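You operate a simulated robot arm through the tools that you are given. There is no shell and no other tool. Be economical: measure what you need, move in short steps, check, and stop when the job is done.

You are at the controls of a simulated two-armed robot. One attempt, no reset.

TASK
Split lot 35's sample in the divider and keep the blue pan's half.
Fine: stand the yellow pan on its mat before you run the divider empty and shut it, tip the blue pan's half into the jar, put jar and pan back. Set down upright: what you pick out.

It is judged by the outcome, as a careful person would: the job done as asked, and still so three seconds after it is handed in. It fails if anything else is knocked over, pushed out of place, dropped, spilled or broken.

THE ROBOT
Two 7-joint arms with two-finger parallel grippers on one trunk, on a base that drives. Base frame: it is fixed to the floor where the robot stands at the start and does not move with it; the origin is under the middle of the robot, x ahead of it, y to its left, z up; the surface under the hand at the start is at about z = 85. Units: cm, degrees, N and s.
The left shoulder is at the start at [2.6, 17.3, 143.3], the right one opposite. With the tool pointing down near the work surface each hand reaches from about 10 to 56 cm from the robot's upright axis, wherever it stands, measured 20 degrees to its own side. Places, roughly: divider [50, 20, 100]; divider lever [40, 20, 100]; yellow divider mat [50, 0, 80]. Payload 3.6 kg a hand.
The tool frame of a hand sits at the grasp point between the pads (the TCP): z along the fingers, y along the line on which they close. The tips reach 3 cm beyond it. Largest opening 11 cm; finger width 2, thickness 1; the body of the gripper, 4.8 by 11.2 cm, starts 5.5 cm behind the TCP.
Orientation is told as [roll, pitch, yaw] about the base's x, y, z axes, in that order, counted from this pose: with the fingers straight down and closing along the base's y, the tool's x points along the base's -x, its y along +y and its z along -z.

THE INTERFACE
- The arms move only by the tool play_rows. It takes "left_commands", "right_commands" or both (then of equal length, played together; a hand with none holds still); each is a list that holds one entry, the list of rows, each a list of 7 numbers: the shift along the base's x, y, z in cm, then the turn, a rotation vector about the base's x, y, z in degrees, then the gripper command, from -1 (fully open) to 1 (shut), values between in proportion. In form: [[[tx, ty, tz, ax, ay, az, hand], ...]]. A call has 1 to 20 rows; each row shifts and turns the commanded pose from where the row before left it. Each row takes 0.2 s and may step no farther than 5 cm and 8.6 degrees from the row before; otherwise, or with a gripper value out of range, the whole call is refused. A pose out of reach is approached as far as the arm can. The call stops where the force on the tool passes 70 N (or 10 N more than at its start, if that is more) or the arm is blocked; 0.2 s more then pass. Each finger travels about 15.3 cm/s and halts on what it meets, pressing with about 42 N; the grip force reading is that of the motor and also rises with nothing between the fingers. The clock runs only during rows and for 0.2 s after the last one: add rows that do not move to give the fingers time. It gives the time, the measured TCP pose, the force on the tool (base axes), the opening and the grip force at its end, in the units of the frame above (readings bear some noise), with the torque about the TCP (base axes, N m) and any sound that the robot's microphone picked up, and new pictures: "views" is both (left out), scene, wrist or none (wrist: the cameras of the hands that moved).
- Cameras (640 x 400 px; columns grow to the right, rows downward): "scene" is now at [10.85, -0.47, 161.52]; the picture's right is [-0.05, -1.00, -0.00], its down [-0.51, 0.03, -0.86] and it looks along [0.86, -0.04, -0.51] (base axes); focal length 214 px, centre (320, 200). "left" rides on the left gripper at [7.2, -1.7, -10.3] in its tool frame; the picture's right is [0.23, 0.97, 0.00], its down [-0.76, 0.18, -0.62] and it looks along [-0.61, 0.14, 0.78] (tool axes); focal length 222 px, centre (320, 200). "right" rides on the right gripper at [7.2, 1.7, -10.3] in its tool frame; the picture's right is [-0.23, 0.97, 0.00], its down [-0.76, -0.18, -0.62] and it looks along [-0.61, -0.14, 0.78] (tool axes); focal length 222 px, centre (320, 200). There is no depth. A picture from a camera that has moved, and an enlarged one, comes with that camera's place and axes in the base frame and with its lens.
- slide_trunk(by): slides the trunk up (or, below 0, down) by that many cm; the arms and the scene camera ride with it, the base frame stays. It gives what a move gives, with no picture.
- roll_base(legs): drives the robot by 1 to 6 legs, each [ahead, left, turn to the left] in cm, cm and degrees, along the robot's own axes; the way and the turn of a leg run together, so that a leg with both is an arc; at most 150 cm and 180 degrees a leg. The arms and the cameras ride along, it lands a little off, and it stops where it bumps. It gives what a move gives, and a new picture of the scene camera.
- turn_head(pan, tilt): turns the head with the scene camera to pan (to the left, within 86 degrees either way) and tilt (down, from -29 to 69), counted from straight ahead of the robot. It gives what a move gives, and a new picture of the scene camera.
- inspect(camera, box): a new picture of the part [left, top, right, bottom] of that camera's present view, enlarged. The clock stands still meanwhile.
- finish_job(): hands the job in; it is judged then, once.

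Work in short steps. Places have to be worked out from the pictures, the camera data and where the tool is seen: move nearer, look again, correct. Check each grasp and each placing, and mend what went wrong. You have 120 turns and 260 pictures in all, those below and enlarged ones among them. Open the grippers and draw the arms clear of the work before you hand the job in, unless the task says otherwise; then end with one line.

The tools are called as name(argument=value, ...) on one line, values as JSON. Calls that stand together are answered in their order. play_rows: Moves the arms, as the interface text tells. Its arguments: {"type":"object","properties":{"left_commands":{"type":"array"},"right_commands":{"type":"array"},"views":{"type":"string","enum":["both","scene","wrist","none"]}},"required":[]} The other tools are called the same way: slide_trunk (by) slides the trunk up or down; roll_base (legs) drives the base; turn_head (pan, tilt) turns the head that bears the scene camera; inspect (camera, box) takes an enlarged picture of a part of a camera's view; finish_job () hands the job in.

At the start:

```text
clock: 0.0
left_tcp_pos: [40.87, 3.89, 151.74]
left_orientation: [0.0, 0.0, 0.0]
left_wrist_force: [0.0, -0.7, 0.1]
left_wrist_torque: [0.0, -0.01, 0.03]
left_finger_gap: 10.99
left_finger_force: 0.1
right_tcp_pos: [45.71, -33.0, 146.6]
right_orientation: [0.0, 0.0, 0.1]
right_wrist_force: [-0.3, -0.3, 0.3]
right_wrist_torque: [-0.03, -0.03, 0.02]
right_finger_gap: 10.99
right_finger_force: 0.1
trunk travel left (down, up): [-54.7, 21.6]
robot x, y, heading: [-0.16, 0.02, 0.1]
head pan, tilt: [-2.9, 30.5]
```

scene: 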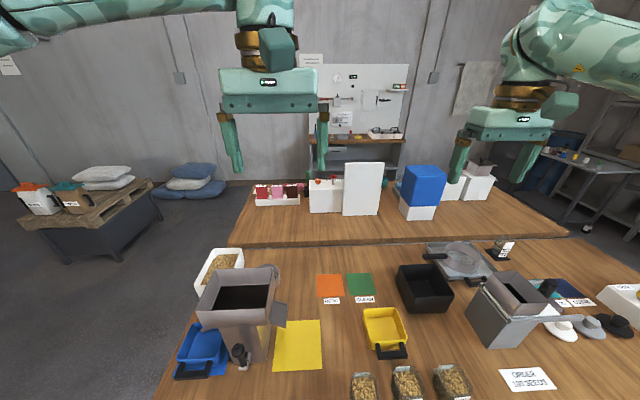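
right: 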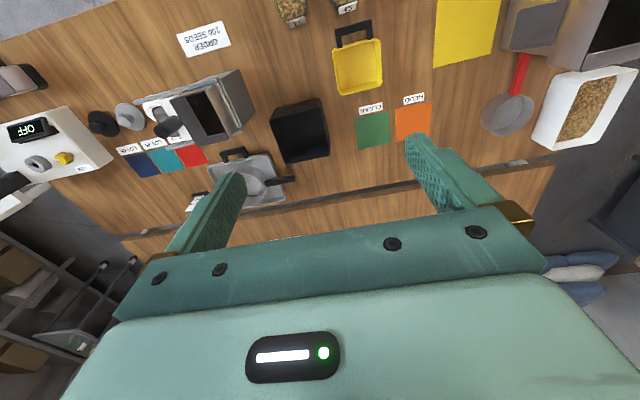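
left: 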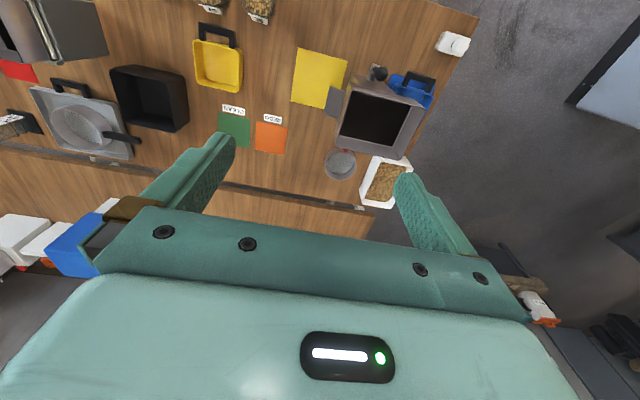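

I'll look closer at the divider, the pans and the jars first.

inspect(camera="scene", box=[160, 240, 340, 400])

inspect(camera="scene", box=[320, 290, 500, 400])

turn_head(pan=10, tilt=60)

```text
2.50 times, centred on (250, 320) of scene
camera zoom: at [10.85, -0.47, 161.52], right [-0.05, -1.0, 0.0], down [-0.51, 0.03, -0.86], along [0.86, -0.04, -0.51], focal length 536 px, centre (495, -100)
```

zoom: 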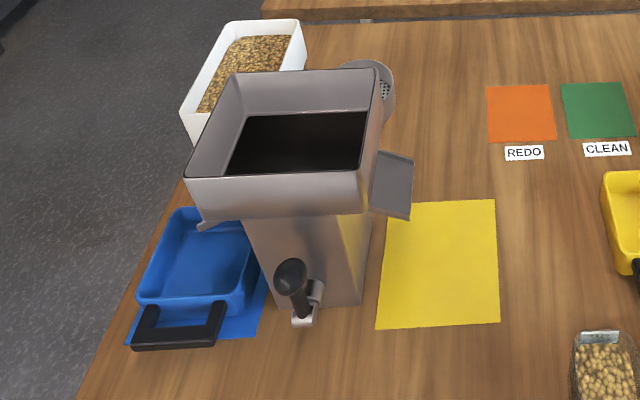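

```text
3.56 times, centred on (410, 345) of scene
camera zoom: at [10.85, -0.47, 161.52], right [-0.05, -1.0, 0.0], down [-0.51, 0.03, -0.86], along [0.86, -0.04, -0.51], focal length 763 px, centre (0, -316)
```

zoom: 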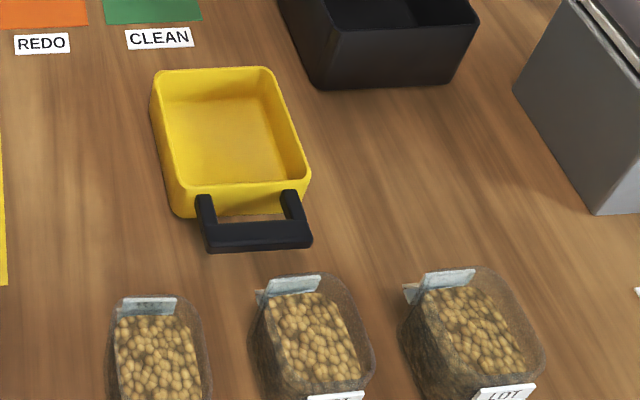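

```text
clock: 0.9
left_tcp_pos: [40.93, 3.96, 151.78]
left_orientation: [0.1, -0.1, 0.1]
left_wrist_force: [-0.1, -0.3, 1.4]
left_wrist_torque: [0.04, -0.02, -0.02]
left_finger_gap: 11.03
left_finger_force: 0.0
right_tcp_pos: [45.74, -33.01, 146.57]
right_orientation: [0.1, 0.1, 0.0]
right_wrist_force: [0.3, -0.1, 0.3]
right_wrist_torque: [-0.01, 0.01, 0.01]
right_finger_gap: 10.98
right_finger_force: 0.1
trunk travel left (down, up): [-54.7, 21.6]
robot x, y, heading: [0.29, 0.32, -0.3]
head pan, tilt: [10.0, 60.0]
camera scene: at [8.4, 1.14, 157.4], right [0.17, -0.98, 0.0], down [-0.85, -0.15, -0.5], along [0.49, 0.09, -0.87], focal length 214 px, centre (320, 200)
```

scene: 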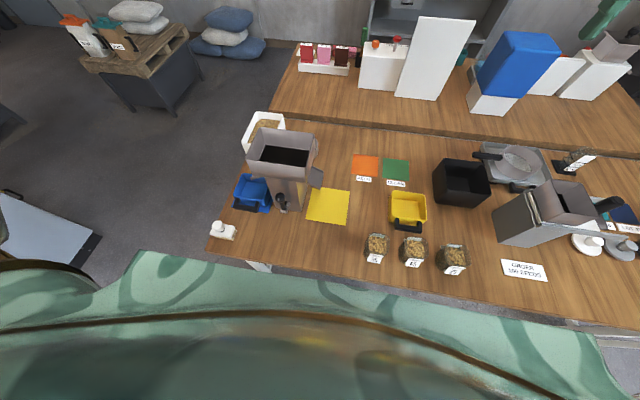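

inspect(camera="scene", box=[350, 180, 490, 280])

inspect(camera="scene", box=[205, 105, 355, 245])

inspect(camera="scene", box=[460, 140, 640, 290])

```text
4.00 times, centred on (420, 230) of scene
camera zoom: at [8.4, 1.14, 157.4], right [0.17, -0.98, 0.0], down [-0.85, -0.15, -0.5], along [0.49, 0.09, -0.87], focal length 858 px, centre (-80, 80)
```

zoom: 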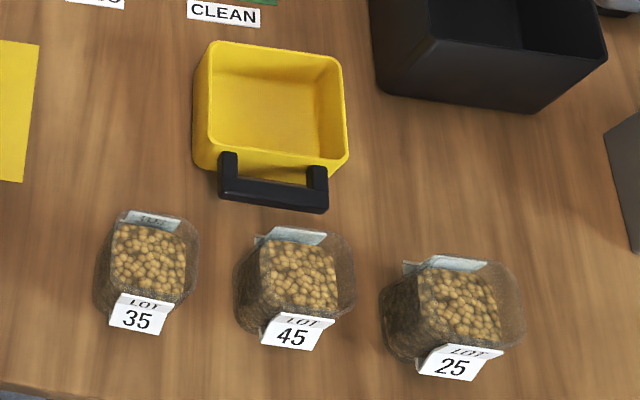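

```text
2.86 times, centred on (280, 175) of scene
camera zoom: at [8.4, 1.14, 157.4], right [0.17, -0.98, 0.0], down [-0.85, -0.15, -0.5], along [0.49, 0.09, -0.87], focal length 613 px, centre (434, 271)
```

zoom: 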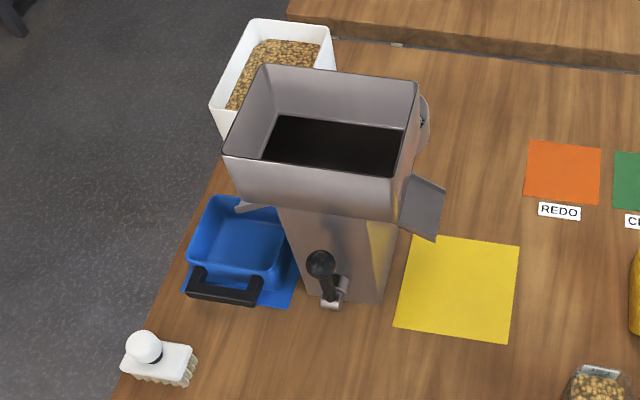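

```text
2.67 times, centred on (550, 215) of scene
camera zoom: at [8.4, 1.14, 157.4], right [0.17, -0.98, 0.0], down [-0.85, -0.15, -0.5], along [0.49, 0.09, -0.87], focal length 572 px, centre (-293, 160)
```

zoom: 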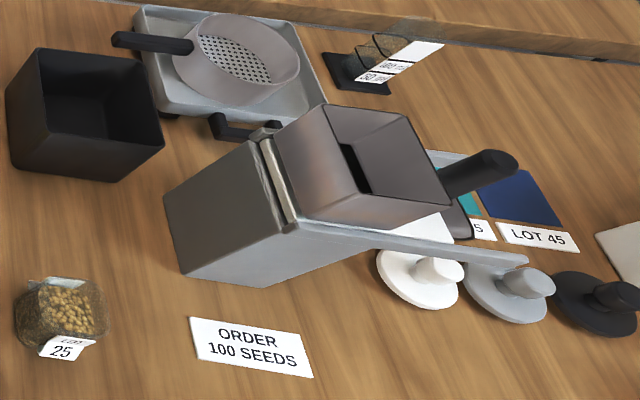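

Jar 35 is about [33,-12.6], the yellow pan about [50,-24] with its handle at x≈42, and the hopper rim x 44–58, y 12–29, z≈110. I'll zoom in with the wrist cameras.

inspect(camera="left", box=[280, 20, 480, 220])

inspect(camera="left", box=[170, 0, 310, 110])

inspect(camera="right", box=[260, 0, 480, 140])

```text
2.00 times, centred on (380, 120) of left
camera zoom: at [33.77, 2.19, 162.19], right [-0.23, 0.97, 0.0], down [0.76, 0.18, 0.62], along [0.61, 0.14, -0.78], focal length 444 px, centre (200, 360)
```

zoom: 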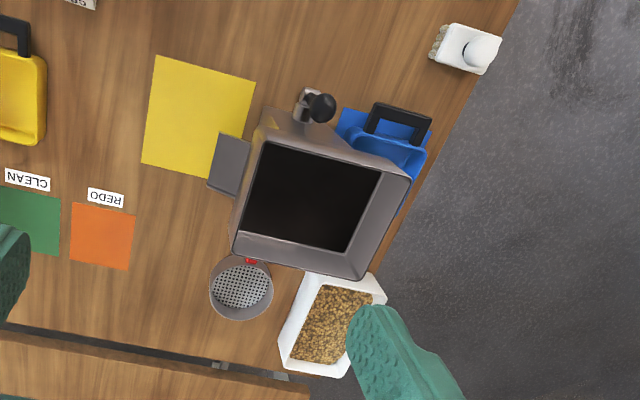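

```text
3.64 times, centred on (240, 55) of left
camera zoom: at [33.77, 2.19, 162.19], right [-0.23, 0.97, 0.0], down [0.76, 0.18, 0.62], along [0.61, 0.14, -0.78], focal length 808 px, centre (611, 727)
```

zoom: 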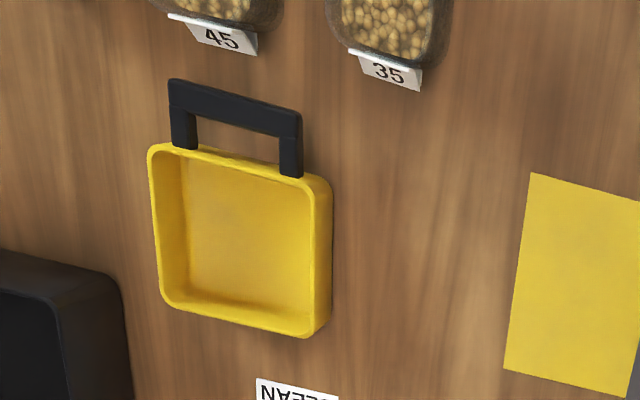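

```text
2.86 times, centred on (370, 70) of right
camera zoom: at [38.31, -31.24, 156.86], right [0.23, 0.97, 0.0], down [0.76, -0.18, 0.62], along [0.61, -0.14, -0.78], focal length 635 px, centre (177, 571)
```

zoom: 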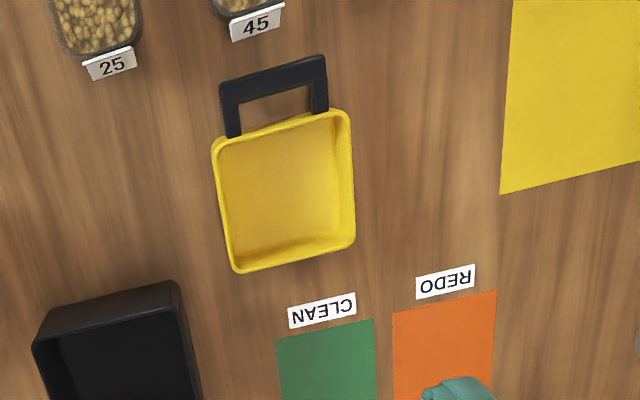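

The table is at z≈85, the yellow pan's handle bar at about [41.4,-23.5,90]. I move the right hand above it, turned so the jaws close along x.

play_rows(right_commands=[[[-0.36, 0.79, -2.9, 0, 0, 7.5, -1], [-0.36, 0.79, -2.9, 0, 0, 7.5, -1], [-0.36, 0.79, -2.9, 0, 0, 7.5, -1], [-0.36, 0.79, -2.9, 0, 0, 7.5, -1], [-0.36, 0.79, -2.9, 0, 0, 7.5, -1], [-0.36, 0.79, -2.9, 0, 0, 7.5, -1], [-0.36, 0.79, -2.9, 0, 0, 7.5, -1], [-0.36, 0.79, -2.9, 0, 0, 7.5, -1], [-0.36, 0.79, -2.9, 0, 0, 7.5, -1], [-0.36, 0.79, -2.9, 0, 0, 7.5, -1], [-0.36, 0.79, -2.9, 0, 0, 7.5, -1], [-0.36, 0.79, -2.9, 0, 0, 7.5, -1]]])

```text
clock: 3.5
left_tcp_pos: [40.96, 4.0, 151.65]
left_orientation: [0.0, 0.1, 0.0]
left_wrist_force: [-0.5, 0.9, -0.1]
left_wrist_torque: [-0.03, 0.02, -0.01]
left_finger_gap: 11.0
left_finger_force: 0.1
right_tcp_pos: [41.22, -23.42, 111.76]
right_orientation: [0.0, 0.0, 90.1]
right_wrist_force: [-0.4, -0.3, 0.4]
right_wrist_torque: [0.04, -0.02, 0.02]
right_finger_gap: 10.98
right_finger_force: 0.1
trunk travel left (down, up): [-54.7, 21.6]
robot x, y, heading: [-0.07, 0.21, -0.2]
head pan, tilt: [10.0, 60.0]
camera scene: at [8.42, 1.15, 157.39], right [0.17, -0.98, 0.0], down [-0.85, -0.15, -0.5], along [0.49, 0.09, -0.87], focal length 214 px, centre (320, 200)
camera right: at [39.45, -30.66, 121.96], right [-0.97, 0.23, 0.0], down [0.18, 0.76, 0.62], along [0.14, 0.61, -0.78], focal length 222 px, centre (320, 200)
```

scene: 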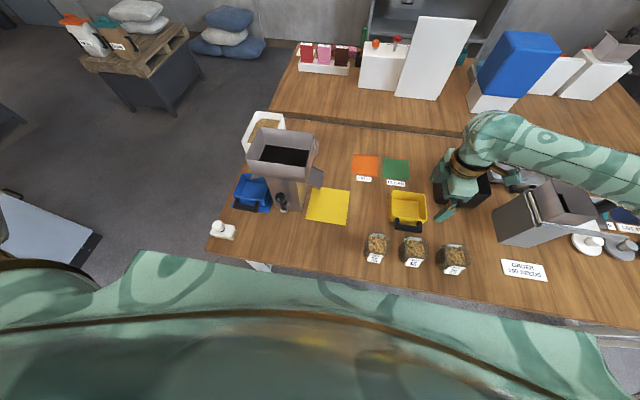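
right: 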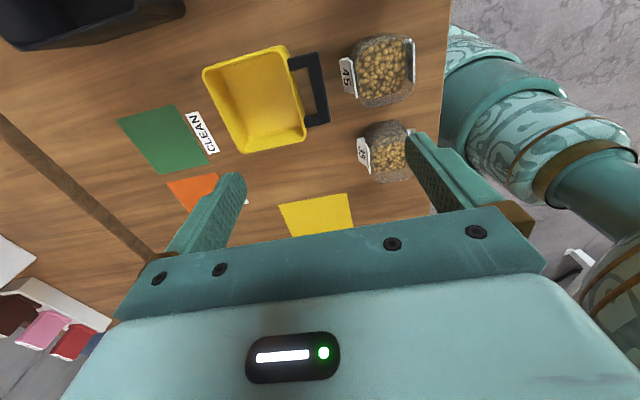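

The bar is under the hand; I zoom to measure the gap between bar and pan.

inspect(camera="right", box=[240, 30, 360, 150])

```text
3.33 times, centred on (300, 90) of right
camera zoom: at [39.45, -30.66, 121.96], right [-0.97, 0.23, 0.0], down [0.18, 0.76, 0.62], along [0.14, 0.61, -0.78], focal length 740 px, centre (387, 567)
```

zoom: 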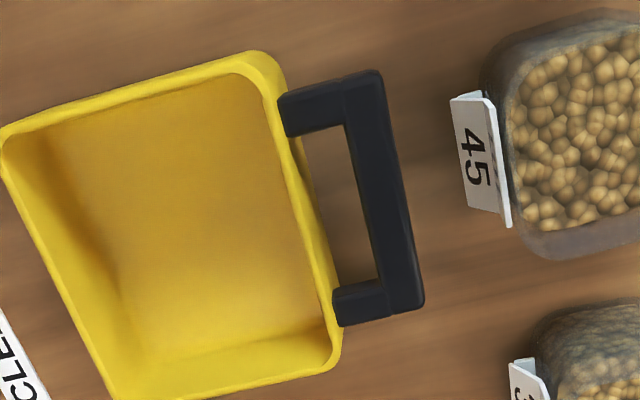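

The bar is 1.4 cm thick at [41.1,-23.7], with a 2.2 cm gap to the pan. I narrow the jaws to 2.7 cm and go down to just above it.

play_rows(right_commands=[[[-0.02, -0.05, -3, 0, 0, 0, 0.5], [-0.02, -0.05, -3, 0, 0, 0, 0.5], [-0.02, -0.05, -3, 0, 0, 0, 0.5], [-0.02, -0.05, -3, 0, 0, 0, 0.5], [-0.02, -0.05, -3, 0, 0, 0, 0.5], [0, 0, -2, 0, 0, 0, 0.5]]], views="wrist")

```text
clock: 4.9
left_tcp_pos: [40.98, 3.93, 151.65]
left_orientation: [-0.1, 0.1, 0.1]
left_wrist_force: [0.1, 1.3, 0.1]
left_wrist_torque: [0.02, 0.01, 0.01]
left_finger_gap: 11.01
left_finger_force: 0.1
right_tcp_pos: [41.19, -23.74, 94.91]
right_orientation: [0.0, 0.0, 90.0]
right_wrist_force: [-0.3, 0.4, -0.2]
right_wrist_torque: [-0.01, -0.01, 0.0]
right_finger_gap: 2.76
right_finger_force: 0.0
trunk travel left (down, up): [-54.7, 21.6]
robot x, y, heading: [-0.22, -0.18, 0.0]
head pan, tilt: [10.0, 60.0]
camera right: at [39.33, -30.99, 105.16], right [-0.97, 0.23, 0.0], down [0.18, 0.76, 0.62], along [0.14, 0.61, -0.78], focal length 222 px, centre (320, 200)
```

right: 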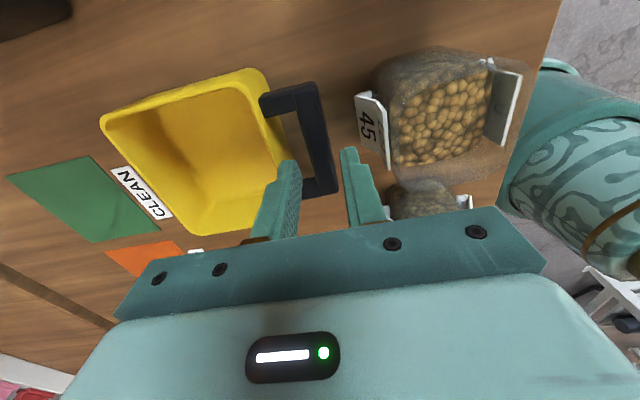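

The jaws straddle the bar. The jars look lower (rim ≈ z 91–92) than the gripper body will be, so I go down to TCP z≈90 and close.

play_rows(right_commands=[[[0, 0, -2, 0, 0, 0, 0.5], [0, 0, -2, 0, 0, 0, 0.5], [0, 0, -1, 0, 0, 0, 0.5], [0, 0, 0, 0, 0, 0, 1], [0, 0, 0, 0, 0, 0, 1], [0, 0, 0, 0, 0, 0, 1]]], views="both")

```text
clock: 6.3
left_tcp_pos: [41.0, 3.92, 151.71]
left_orientation: [0.0, -0.1, 0.0]
left_wrist_force: [0.8, 1.3, -0.7]
left_wrist_torque: [0.01, 0.01, 0.01]
left_finger_gap: 11.0
left_finger_force: 0.0
right_tcp_pos: [41.08, -23.68, 89.92]
right_orientation: [-0.1, 0.0, 89.8]
right_wrist_force: [1.3, -2.8, 9.3]
right_wrist_torque: [0.03, -0.27, -0.01]
right_finger_gap: 1.76
right_finger_force: 42.4
trunk travel left (down, up): [-54.7, 21.6]
robot x, y, heading: [-0.06, -0.24, 0.2]
head pan, tilt: [10.0, 60.0]
camera scene: at [8.33, 1.17, 157.4], right [0.17, -0.98, 0.0], down [-0.85, -0.15, -0.5], along [0.49, 0.09, -0.87], focal length 214 px, centre (320, 200)
camera right: at [39.24, -30.91, 100.15], right [-0.97, 0.23, 0.0], down [0.18, 0.76, 0.62], along [0.14, 0.61, -0.78], focal length 222 px, centre (320, 200)
```

scene: 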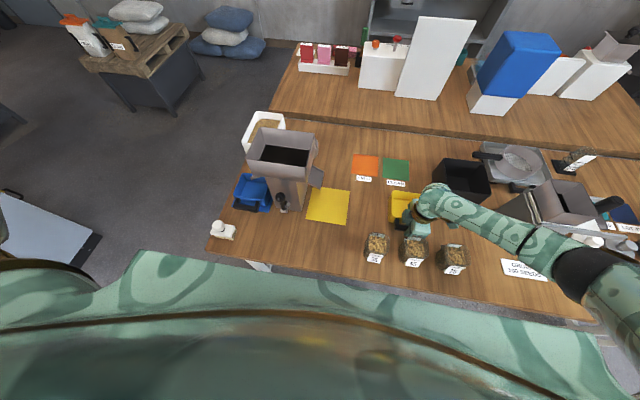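
right: 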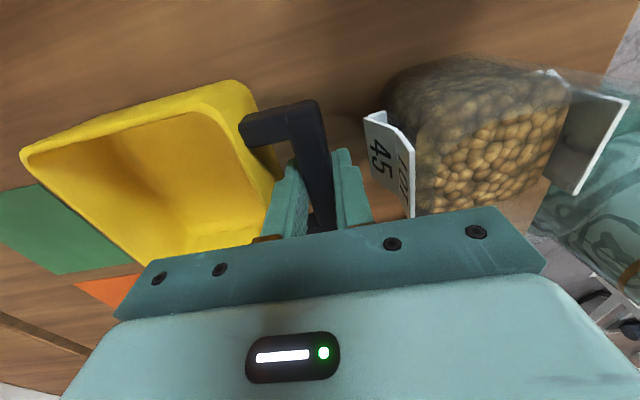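

The bar is held at 1.76 cm. I lift a little and check.

play_rows(right_commands=[[[0, 0, 1, 0, 0, 0, 1], [0, 0, 2, 0, 0, 0, 1], [0, 0, 3, 0, 0, 0, 1], [0, 0, 3, 0, 0, 0, 1]]], views="both")

```text
clock: 7.3
left_tcp_pos: [40.94, 3.88, 151.8]
left_orientation: [0.0, 0.0, -0.1]
left_wrist_force: [0.9, -0.2, 0.3]
left_wrist_torque: [0.02, 0.01, 0.02]
left_finger_gap: 11.0
left_finger_force: 0.1
right_tcp_pos: [41.19, -23.75, 99.08]
right_orientation: [0.0, 0.0, 90.0]
right_wrist_force: [0.4, 0.2, -1.5]
right_wrist_torque: [-0.01, 0.14, 0.0]
right_finger_gap: 1.75
right_finger_force: 41.7
trunk travel left (down, up): [-54.7, 21.6]
robot x, y, heading: [-0.4, 0.29, -0.1]
head pan, tilt: [10.0, 60.0]
camera scene: at [8.39, 1.15, 157.39], right [0.17, -0.98, 0.0], down [-0.85, -0.15, -0.5], along [0.49, 0.09, -0.87], focal length 214 px, centre (320, 200)
camera right: at [39.4, -30.95, 109.29], right [-0.97, 0.23, 0.0], down [0.18, 0.76, 0.62], along [0.14, 0.61, -0.78], focal length 222 px, centre (320, 200)
```

scene: 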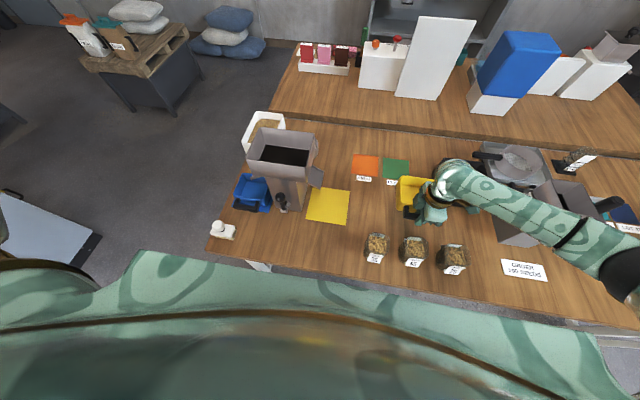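
right: 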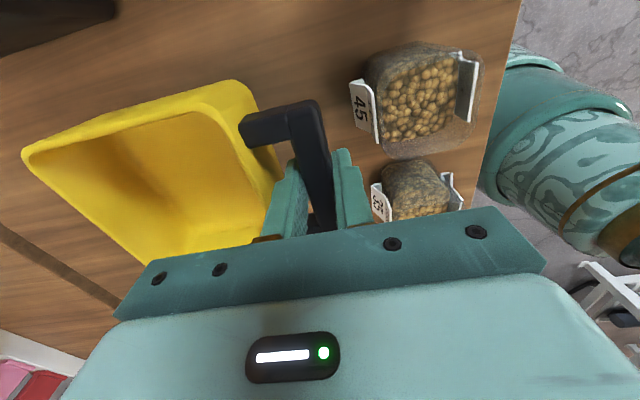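

The pan is level in the hand. I carry it left at this height to y≈-3, just short of the mat's chute.

play_rows(right_commands=[[[-0.3, 3, 0, 0, 0, 0, 1], [-0.3, 3, 0, 0, 0, 0, 1], [-0.3, 3, 0, 0, 0, 0, 1], [-0.3, 3, 0, 0, 0, 0, 1], [-0.3, 3, 0, 0, 0, 0, 1], [-0.3, 3, 0, 0, 0, 0, 1], [-0.2, 2.7, 0, 0, 0, 0, 1], [0, 0, -2, 0, 0, 0, 1]]], views="both")

inspect(camera="scene", box=[220, 110, 420, 250])

```text
clock: 9.1
left_tcp_pos: [41.08, 3.96, 151.68]
left_orientation: [0.0, 0.0, 0.1]
left_wrist_force: [0.3, 0.2, -0.5]
left_wrist_torque: [0.02, -0.02, 0.0]
left_finger_gap: 11.01
left_finger_force: 0.1
right_tcp_pos: [39.23, -3.03, 96.75]
right_orientation: [0.1, 0.0, 90.0]
right_wrist_force: [0.1, -0.4, -1.7]
right_wrist_torque: [0.0, 0.12, 0.01]
right_finger_gap: 1.75
right_finger_force: 42.1
trunk travel left (down, up): [-54.7, 21.6]
robot x, y, heading: [0.2, -0.03, -0.1]
head pan, tilt: [10.0, 60.0]
camera scene: at [8.41, 1.1, 157.39], right [0.17, -0.98, 0.0], down [-0.85, -0.15, -0.5], along [0.49, 0.09, -0.87], focal length 214 px, centre (320, 200)
camera right: at [37.35, -10.26, 106.96], right [-0.97, 0.23, 0.0], down [0.18, 0.76, 0.62], along [0.14, 0.61, -0.78], focal length 222 px, centre (320, 200)
```

scene: 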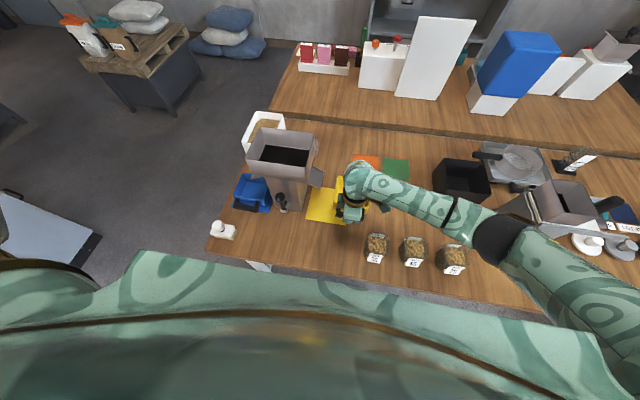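
right: 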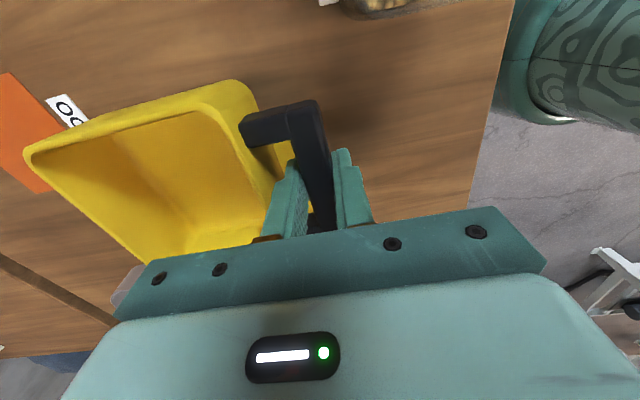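

```text
2.86 times, centred on (320, 180) of scene
camera zoom: at [8.41, 1.1, 157.39], right [0.17, -0.98, 0.0], down [-0.85, -0.15, -0.5], along [0.49, 0.09, -0.87], focal length 613 px, centre (320, 257)
```

zoom: 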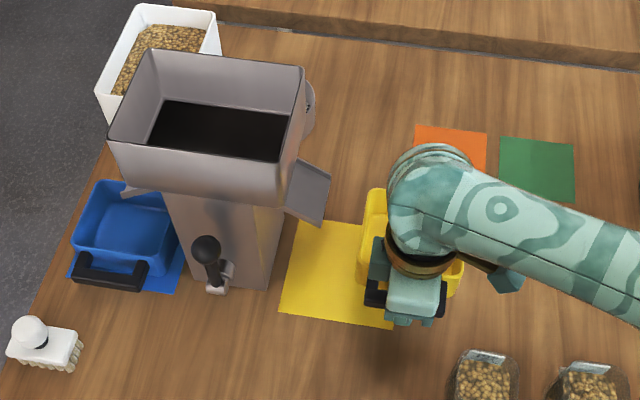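

Now lower to just above the mat, slide left under the chute, and set it down.

play_rows(right_commands=[[[0, 0, -3, 0, 0, 0, 1], [0, 0, -3, 0, 0, 0, 1], [0, 2, 0, 0, 0, 0, 1], [0, 2, 0, 0, 0, 0, 1], [0, 2, 0, 0, 0, 0, 1], [0, 1.6, 0, 0, 0, 0, 1], [0, 0, 0, 0, 0, 0, 1]]], views="both")

inspect(camera="scene", box=[220, 110, 420, 250])

```text
clock: 10.7
left_tcp_pos: [41.13, 3.93, 151.73]
left_orientation: [0.0, 0.0, 0.0]
left_wrist_force: [0.0, 0.1, 0.6]
left_wrist_torque: [0.0, 0.04, -0.03]
left_finger_gap: 10.99
left_finger_force: 0.2
right_tcp_pos: [39.17, 4.64, 90.79]
right_orientation: [0.0, 0.1, 90.0]
right_wrist_force: [-0.9, 0.3, -1.1]
right_wrist_torque: [0.03, 0.08, 0.02]
right_finger_gap: 1.76
right_finger_force: 41.8
trunk travel left (down, up): [-54.7, 21.6]
robot x, y, heading: [0.2, 0.16, 0.0]
head pan, tilt: [10.0, 60.0]
camera scene: at [8.42, 1.11, 157.39], right [0.17, -0.98, 0.0], down [-0.85, -0.15, -0.5], along [0.49, 0.09, -0.87], focal length 214 px, centre (320, 200)
camera right: at [37.34, -2.55, 101.08], right [-0.97, 0.23, 0.0], down [0.18, 0.76, 0.62], along [0.14, 0.61, -0.78], focal length 222 px, centre (320, 200)
```

scene: 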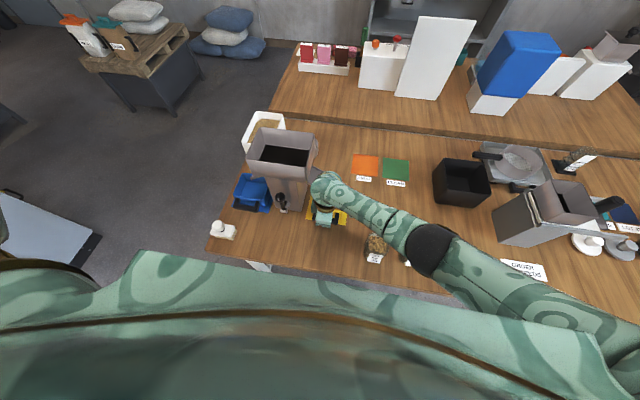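
right: 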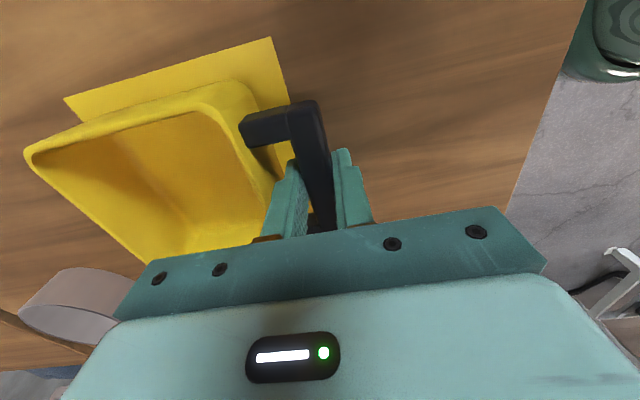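

```text
2.86 times, centred on (320, 180) of scene
camera zoom: at [8.42, 1.11, 157.39], right [0.17, -0.98, 0.0], down [-0.85, -0.15, -0.5], along [0.49, 0.09, -0.87], focal length 613 px, centre (320, 257)
```

zoom: 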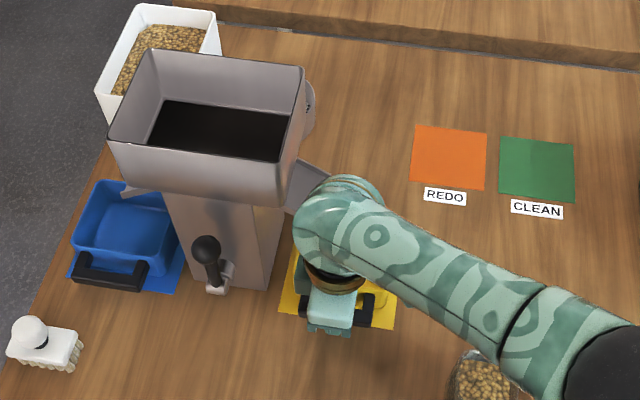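

The pan is centred over the mat (47.6, 4.6). I lower it the last bit and open slightly.

play_rows(right_commands=[[[0, 0, -0.4, 0, 0, 0, 1], [0, 0, -0.4, 0, 0, 0, 1], [0, 0, 0, 0, 0, 0, 0.55], [0, 0, 0, 0, 0, 0, 0.55], [0, 0, 1.5, 0, 0, 0, 0.55], [0, 0, 3, 0, 0, 0, 0.55], [0, -0.5, 3, 0, 0, 0, 0.5]]], views="wrist")

```text
clock: 12.3
left_tcp_pos: [40.91, 3.99, 151.63]
left_orientation: [0.0, -0.1, 0.1]
left_wrist_force: [-0.3, -0.2, 0.7]
left_wrist_torque: [0.0, 0.0, -0.02]
left_finger_gap: 11.01
left_finger_force: 0.0
right_tcp_pos: [39.24, 4.08, 97.65]
right_orientation: [0.1, 0.0, 89.9]
right_wrist_force: [-0.8, -1.1, 0.6]
right_wrist_torque: [-0.01, 0.01, 0.0]
right_finger_gap: 2.76
right_finger_force: 0.0
trunk travel left (down, up): [-54.7, 21.6]
robot x, y, heading: [0.14, 0.51, -0.1]
head pan, tilt: [10.0, 60.0]
camera right: at [37.42, -3.06, 107.76], right [-0.97, 0.23, 0.0], down [0.18, 0.76, 0.62], along [0.14, 0.61, -0.78], focal length 222 px, centre (320, 200)
```

right: 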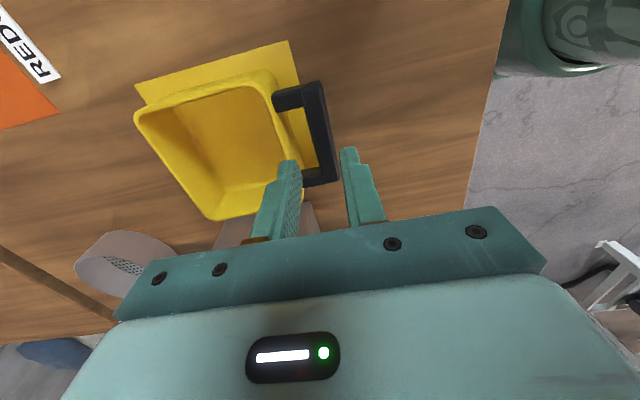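

The yellow pan stands on its mat. Next jar 35, to be gripped from the front with a level hand, so I raise the right hand and undo its yaw, then back the base 20 cm for room.

play_rows(right_commands=[[[0, 0, 3, 0, 0, 0, -1], [0, -1, 4, 0, 0, -8.2, -1], [0, -1.5, 4, 0, 0, -8.2, -1], [0, -1.5, 4, 0, 0, -8.2, -1], [0, -1.5, 4, 0, 0, -8.2, -1], [0, -1.5, 4, 0, 0, -8.2, -1], [0, -1.5, 3, 0, 0, -8.2, -1], [0, -1.5, 3, 0, 0, -8.2, -1], [0, -1.5, 3, 0, 0, -8.2, -1], [0, -1.5, 2, 0, 0, -8.2, -1], [0, -1.5, 2, 0, 0, -8.2, -1], [0, -1.5, 1, 0, 0, -8, -1]]], views="none")

roll_base(legs=[[-20, 0, 0]])

```text
clock: 14.9
left_tcp_pos: [40.92, 3.87, 151.8]
left_orientation: [0.1, -0.1, 0.0]
left_wrist_force: [0.0, -0.3, -0.2]
left_wrist_torque: [0.0, 0.0, 0.02]
left_finger_gap: 11.0
left_finger_force: 0.0
right_tcp_pos: [39.17, -12.03, 134.57]
right_orientation: [0.1, 0.0, -0.2]
right_wrist_force: [0.0, -0.3, -0.3]
right_wrist_torque: [-0.02, 0.0, 0.0]
right_finger_gap: 11.03
right_finger_force: 0.2
trunk travel left (down, up): [-54.7, 21.6]
robot x, y, heading: [-0.17, -0.08, 0.3]
head pan, tilt: [10.0, 60.0]
```

```text
clock: 16.5
left_tcp_pos: [20.88, 3.92, 151.8]
left_orientation: [0.0, 0.2, 0.0]
left_wrist_force: [0.7, 0.8, 0.0]
left_wrist_torque: [0.01, -0.03, 0.01]
left_finger_gap: 10.99
left_finger_force: 0.0
right_tcp_pos: [19.05, -11.98, 134.58]
right_orientation: [-0.1, 0.1, -0.1]
right_wrist_force: [0.3, -0.3, -0.8]
right_wrist_torque: [0.0, -0.03, -0.04]
right_finger_gap: 11.0
right_finger_force: 0.1
trunk travel left (down, up): [-54.7, 21.6]
robot x, y, heading: [-20.18, -0.15, -0.1]
head pan, tilt: [10.0, 60.0]
camera scene: at [-11.74, 1.16, 157.39], right [0.17, -0.98, 0.0], down [-0.85, -0.15, -0.5], along [0.49, 0.09, -0.87], focal length 214 px, centre (320, 200)
```

scene: 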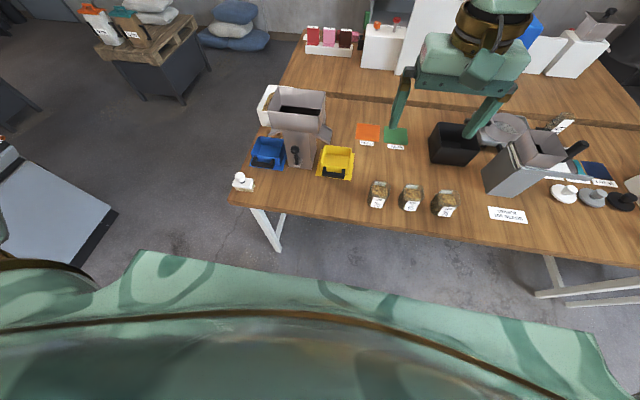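

I pitch the right hand level (pointing ahead) and move the left hand aside, then lower the trunk.

play_rows(right_commands=[[[0, 0, 0, 0, -8.2, 0, -1], [0, 0, 0, 0, -8.2, 0, -1], [0, 0, 0, 0, -8.2, 0, -1], [0, 0, 0, 0, -8.2, 0, -1], [0, 0, 0, 0, -8.2, 0, -1], [0, 0, 0, 0, -8.2, 0, -1], [0, 0, 0, 0, -8.2, 0, -1], [0, 0, 0, 0, -8.2, 0, -1], [0, 0, 0, 0, -8.2, 0, -1], [0, 0, 0, 0, -8.2, 0, -1], [0, 0, 0, 0, -8, 0, -1]]], left_commands=[[[0, 2, 0, 0, 0, 0, -1], [0, 2, 0, 0, 0, 0, -1], [0, 2, 0, 0, 0, 0, -1], [0, 2, 0, 0, 0, 0, -1], [0, 2, 0, 0, 0, 0, -1], [0, 2, 0, 0, 0, 0, -1], [0, 2, 0, 0, 0, 0, -1], [0, 2, 0, 0, 0, 0, -1], [0, 2, 0, 0, 0, 0, -1], [0, 2, 0, 0, 0, 0, -1], [0, 0, 0, 0, 0, 0, -1]]], views="scene")

slide_trunk(by=-30)

```text
clock: 18.9
left_tcp_pos: [19.07, 23.24, 149.26]
left_orientation: [-0.2, -0.3, 0.4]
left_wrist_force: [0.0, 0.3, -0.1]
left_wrist_torque: [0.0, -0.05, -0.01]
left_finger_gap: 10.97
left_finger_force: 0.1
left hand out of reach, approached as far as the arm can: row 8, 9, 10
right_tcp_pos: [20.62, -10.91, 134.46]
right_orientation: [150.7, -89.8, -150.8]
right_wrist_force: [0.5, -0.2, 0.2]
right_wrist_torque: [-0.02, -0.02, -0.02]
right_finger_gap: 11.01
right_finger_force: 0.1
right hand out of reach, approached as far as the arm can: row 8, 9
trunk travel left (down, up): [-54.7, 21.6]
robot x, y, heading: [-20.1, -0.59, 0.0]
head pan, tilt: [10.0, 60.0]
camera scene: at [-11.83, 1.18, 157.39], right [0.17, -0.98, 0.0], down [-0.85, -0.15, -0.5], along [0.49, 0.09, -0.87], focal length 214 px, centre (320, 200)
```

scene: 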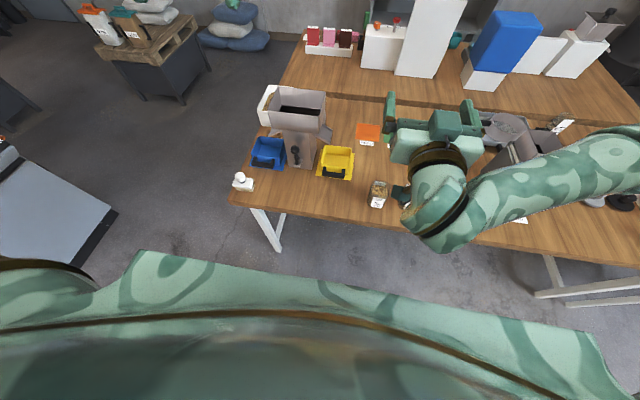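

```text
clock: 21.9
left_tcp_pos: [19.18, 23.18, 119.56]
left_orientation: [0.0, 0.1, 0.1]
left_wrist_force: [-0.8, -0.2, -0.1]
left_wrist_torque: [0.03, -0.03, -0.01]
left_finger_gap: 11.0
left_finger_force: 0.0
right_tcp_pos: [24.39, -11.06, 98.39]
right_orientation: [0.8, -80.9, -0.7]
right_wrist_force: [-0.1, -0.7, 0.0]
right_wrist_torque: [-0.03, 0.02, 0.0]
right_finger_gap: 11.0
right_finger_force: 0.1
trunk travel left (down, up): [-24.7, 51.6]
robot x, y, heading: [-20.25, 0.04, -0.1]
head pan, tilt: [10.0, 60.0]
```

The right hand is at [24.4,-11.1,98.4], nearly level. I look before correcting.

play_rows(right_commands=[[[0, 0, 0, 0, 0, 0, -1]]], views="both")

```text
clock: 22.3
left_tcp_pos: [19.17, 23.19, 119.5]
left_orientation: [0.0, 0.1, 0.0]
left_wrist_force: [0.1, -0.8, -0.6]
left_wrist_torque: [0.03, 0.03, -0.01]
left_finger_gap: 11.01
left_finger_force: 0.0
right_tcp_pos: [24.64, -10.94, 98.21]
right_orientation: [0.6, -80.8, -0.8]
right_wrist_force: [0.2, -0.4, 0.7]
right_wrist_torque: [-0.04, -0.01, -0.02]
right_finger_gap: 10.98
right_finger_force: 0.0
trunk travel left (down, up): [-24.7, 51.6]
robot x, y, heading: [-20.14, -0.15, 0.1]
head pan, tilt: [10.0, 60.0]
camera scene: at [-3.27, 1.17, 127.02], right [0.17, -0.98, 0.0], down [-0.85, -0.15, -0.5], along [0.49, 0.09, -0.87], focal length 214 px, centre (320, 200)
camera right: at [12.99, -9.22, 92.7], right [0.04, 0.97, 0.23], down [-0.49, -0.18, 0.85], along [0.87, -0.14, 0.47], focal length 222 px, centre (320, 200)
```

scene: 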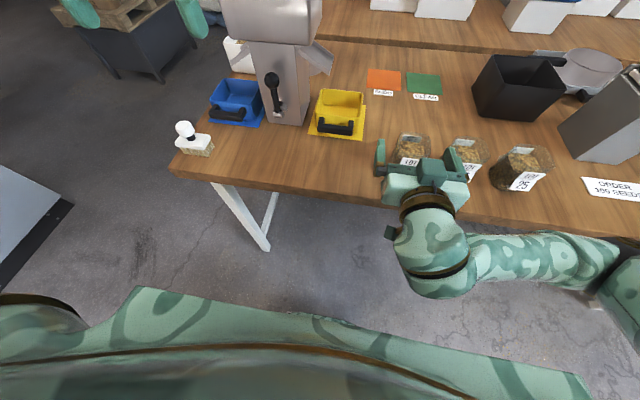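
right: 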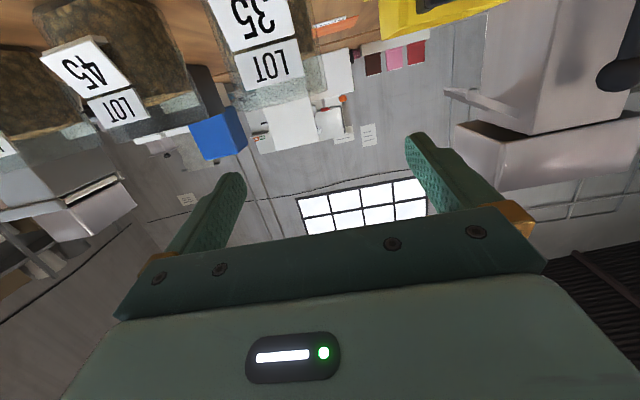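

The hand's camera hangs below it, so I'll grip with a 60° pitch instead. Zoom on the jars for exact places.

inspect(camera="scene", box=[360, 110, 560, 220])

inspect(camera="right", box=[0, 0, 380, 200])

```text
3.20 times, centred on (460, 165) of scene
camera zoom: at [-3.27, 1.17, 127.02], right [0.17, -0.98, 0.0], down [-0.85, -0.15, -0.5], along [0.49, 0.09, -0.87], focal length 686 px, centre (-128, 312)
```

zoom: 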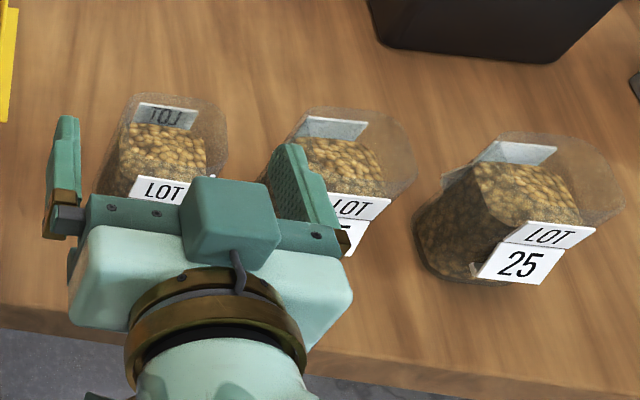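

```text
1.68 times, centred on (190, 100) of right
camera zoom: at [12.99, -9.22, 92.7], right [0.04, 0.97, 0.23], down [-0.49, -0.18, 0.85], along [0.87, -0.14, 0.47], focal length 374 px, centre (539, 368)
```

zoom: 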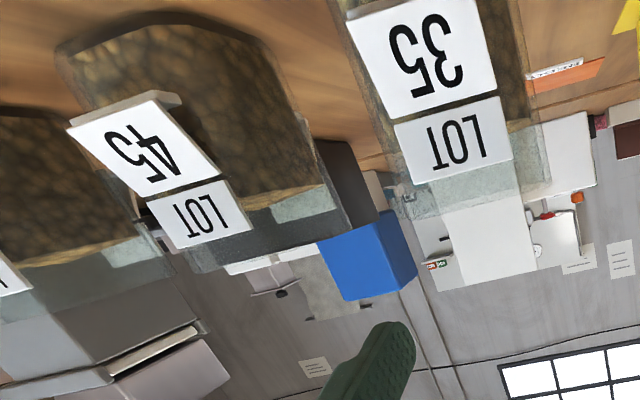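

Jar 35: centre about [32.6,-12.6], rim at z≈94. I bring the hand to a 60° pitch in front of it.

play_rows(right_commands=[[[0.5, 0, 0, 0, 7.5, 0, -1], [0.5, 0, 0, 0, 7.5, 0, -1], [0.5, 0, -1, 0, 7.5, 0, -1], [0.5, 0, -1, 0, 7.5, 0, -1], [0, 0, 0, 0, 0, 0, -1]]], views="both")

```text
clock: 23.5
left_tcp_pos: [19.1, 23.05, 119.49]
left_orientation: [0.0, 0.0, -0.1]
left_wrist_force: [0.5, -0.3, 0.9]
left_wrist_torque: [0.02, 0.0, 0.0]
left_finger_gap: 11.0
left_finger_force: 0.0
right_tcp_pos: [26.52, -10.94, 96.21]
right_orientation: [0.0, -50.7, -0.2]
right_wrist_force: [0.2, 0.0, 0.5]
right_wrist_torque: [-0.01, 0.01, 0.0]
right_finger_gap: 11.0
right_finger_force: 0.0
trunk travel left (down, up): [-24.7, 51.6]
robot x, y, heading: [-20.27, 0.43, -0.1]
head pan, tilt: [10.0, 60.0]
camera scene: at [-3.26, 1.12, 127.01], right [0.17, -0.99, 0.0], down [-0.85, -0.15, -0.5], along [0.49, 0.09, -0.87], focal length 214 px, centre (320, 200)
camera right: at [13.72, -9.28, 97.08], right [0.15, 0.97, 0.18], down [0.0, -0.18, 0.98], along [0.99, -0.14, -0.03], focal length 222 px, centre (320, 200)
```

scene: 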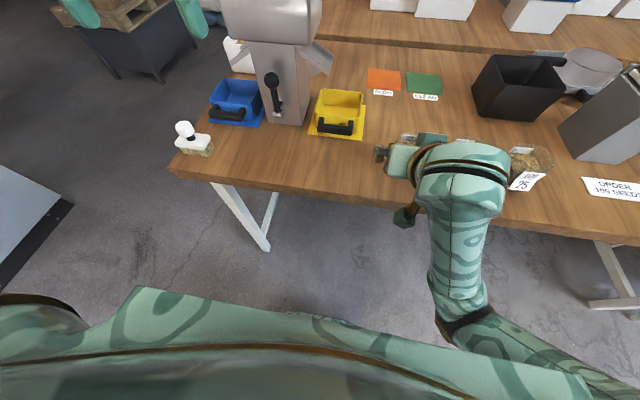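
right: 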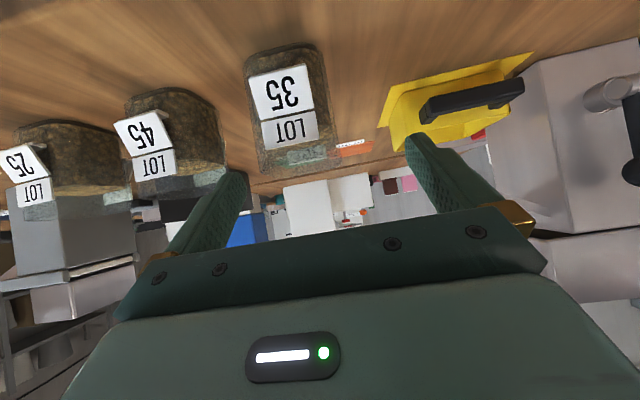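

Commands follow the measured pose. The jar's middle is y≈-12.8; I line up at 60° pitch, 8 cm back.

play_rows(right_commands=[[[-0.9, -0.9, -0.9, 0, -4.6, 0, -1], [-0.8, -1, -0.9, 0, -4.7, 0, -1], [0, 0, 0, 0, 0, 0, -1]]], views="wrist")

```text
clock: 24.3
left_tcp_pos: [19.24, 23.23, 119.46]
left_orientation: [0.0, 0.1, 0.0]
left_wrist_force: [-0.7, -0.2, -0.2]
left_wrist_torque: [0.0, 0.02, 0.0]
left_finger_gap: 11.03
left_finger_force: 0.1
right_tcp_pos: [25.0, -12.98, 94.39]
right_orientation: [0.1, -60.1, -0.2]
right_wrist_force: [0.0, -0.1, 0.1]
right_wrist_torque: [-0.01, 0.0, 0.0]
right_finger_gap: 10.98
right_finger_force: 0.1
trunk travel left (down, up): [-24.7, 51.6]
robot x, y, heading: [-20.56, 0.09, 0.1]
head pan, tilt: [10.0, 60.0]
camera right: at [12.24, -11.22, 93.18], right [0.12, 0.97, 0.2], down [-0.16, -0.18, 0.97], along [0.98, -0.14, 0.14], focal length 222 px, centre (320, 200)
```

right: 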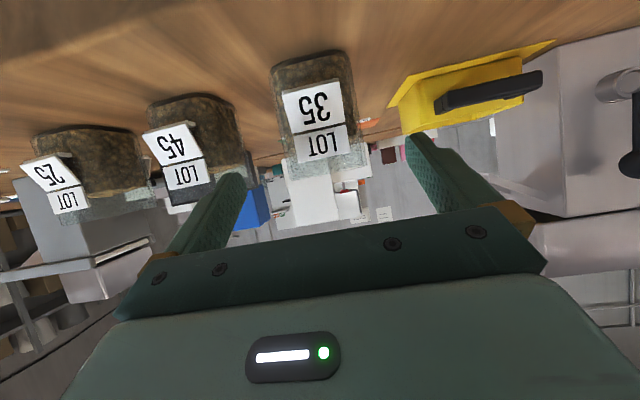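

The jar is centred between the fingers. I advance along the tool axis and close.

play_rows(right_commands=[[[2, 0, -1.2, 0, 0, 0, -1], [2, 0, -1.2, 0, 0, 0, -1], [1.5, 0, -0.9, 0, 0, 0, -1], [1.1, 0, -0.7, 0, 0, 0, -1], [0, 0, 0, 0, 0, 0, -1]]], views="both")

```text
clock: 25.5
left_tcp_pos: [19.18, 23.17, 119.34]
left_orientation: [-0.1, 0.0, 0.0]
left_wrist_force: [0.6, 0.4, 0.5]
left_wrist_torque: [0.0, 0.02, 0.02]
left_finger_gap: 11.01
left_finger_force: 0.1
right_tcp_pos: [31.41, -12.86, 90.45]
right_orientation: [0.0, -60.2, -0.1]
right_wrist_force: [0.2, 0.0, 0.0]
right_wrist_torque: [-0.01, 0.04, 0.02]
right_finger_gap: 11.01
right_finger_force: 0.1
trunk travel left (down, up): [-24.7, 51.6]
robot x, y, heading: [-20.26, 0.04, -0.1]
head pan, tilt: [10.0, 60.0]
camera scene: at [-3.27, 1.16, 127.01], right [0.17, -0.98, 0.0], down [-0.85, -0.15, -0.5], along [0.49, 0.09, -0.87], focal length 214 px, centre (320, 200)
camera right: at [18.7, -11.17, 89.35], right [0.11, 0.97, 0.2], down [-0.16, -0.18, 0.97], along [0.98, -0.14, 0.14], focal length 222 px, centre (320, 200)
```

scene: 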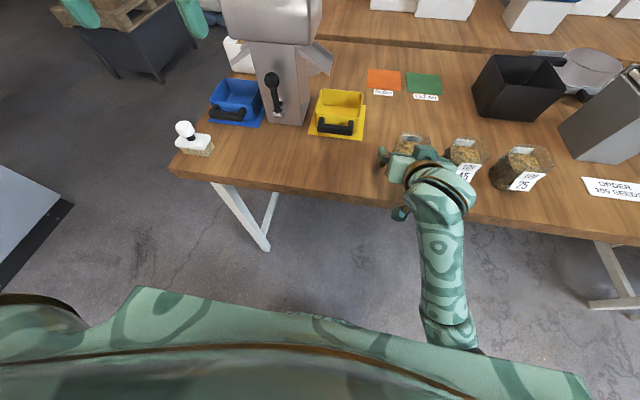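
right: 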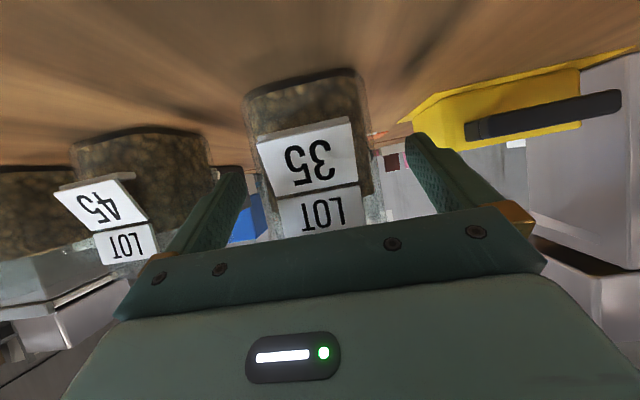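

play_rows(right_commands=[[[0, -0.2, 0, 0, 0, 0, -0.2], [0, 0, 0, 0, 0, 0, 0.3], [0, 0, 0, 0, 0, 0, 0.6], [0, 0, 0, 0, 0, 0, 0.6]]], views="wrist")

```text
clock: 26.5
left_tcp_pos: [19.14, 23.21, 119.47]
left_orientation: [0.0, 0.1, 0.1]
left_wrist_force: [0.0, 0.1, 0.7]
left_wrist_torque: [-0.02, 0.0, 0.04]
left_finger_gap: 11.01
left_finger_force: 0.0
right_tcp_pos: [31.36, -13.12, 90.43]
right_orientation: [0.2, -60.2, -0.2]
right_wrist_force: [1.6, 0.8, 1.6]
right_wrist_torque: [-0.06, -0.16, 0.09]
right_finger_gap: 6.58
right_finger_force: 42.3
trunk travel left (down, up): [-24.7, 51.6]
robot x, y, heading: [-20.33, 0.1, 0.1]
head pan, tilt: [10.0, 60.0]
camera right: at [18.69, -11.37, 89.33], right [0.11, 0.97, 0.2], down [-0.16, -0.18, 0.97], along [0.98, -0.14, 0.14], focal length 222 px, centre (320, 200)
```

right: 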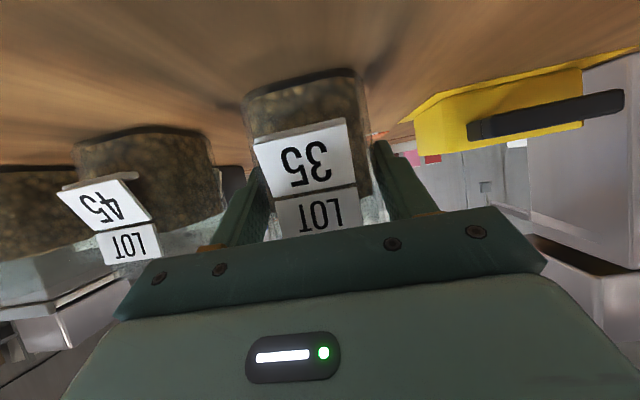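

Held at 6.58 cm (pick pose [31.36,-13.12,90.43], pitch -60). I lift.

play_rows(right_commands=[[[0, 0, 0.6, 0, 0, 0, 1], [0, 0, 1.5, 0, 0, 0, 1], [0, 0, 3, 0, 0, 0, 1], [0, 0, 4, 0, 0, 0, 1], [0, 0, 4, 0, 0, 0, 1], [0, 0, 4, 0, 0, 0, 1], [0, 0, 4, 0, 0, 0, 1], [0, 0, 3, 0, 0, 0, 1], [0, 0, 3, 0, 0, 0, 1], [0, 0, 2, 0, 0, 0, 1], [0, 0, 1, 0, 0, 0, 1]]], views="both")

```text
clock: 27.6
left_tcp_pos: [19.25, 23.2, 119.42]
left_orientation: [0.1, 0.1, 0.0]
left_wrist_force: [-0.2, 0.0, 0.3]
left_wrist_torque: [0.0, -0.01, 0.02]
left_finger_gap: 11.01
left_finger_force: 0.1
right_tcp_pos: [31.82, -17.6, 97.37]
right_orientation: [-21.2, -58.4, 15.9]
right_wrist_force: [-0.8, 1.2, -2.0]
right_wrist_torque: [0.04, 0.03, -0.02]
right_finger_gap: 6.58
right_finger_force: 42.3
trunk travel left (down, up): [-24.7, 51.6]
robot x, y, heading: [-20.01, 0.09, -0.1]
head pan, tilt: [10.0, 60.0]
stopped in row 5 (right hand): the arm was blocked; the commanded pose is now the measured one
camera scene: at [-3.23, 1.18, 127.01], right [0.17, -0.99, 0.0], down [-0.85, -0.15, -0.5], along [0.49, 0.09, -0.87], focal length 214 px, centre (320, 200)
camera right: at [19.21, -15.65, 95.92], right [0.15, 0.99, 0.01], down [-0.16, 0.02, 0.99], along [0.97, -0.15, 0.16], focal length 222 px, centre (320, 200)
```

scene: 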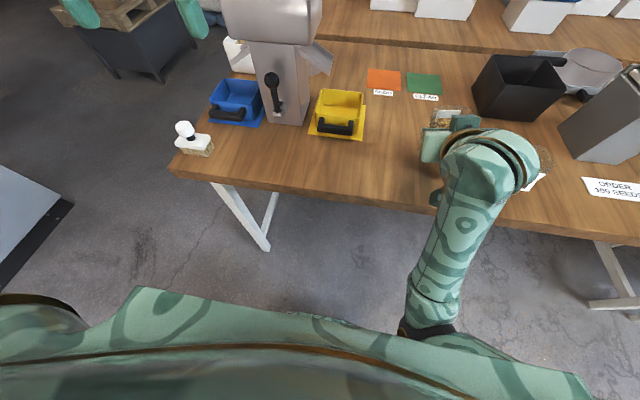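
right: 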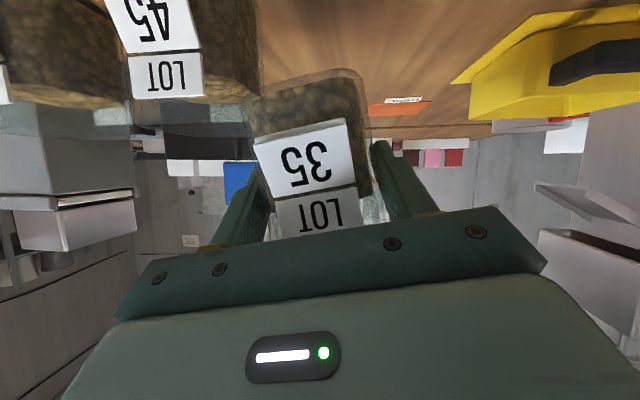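

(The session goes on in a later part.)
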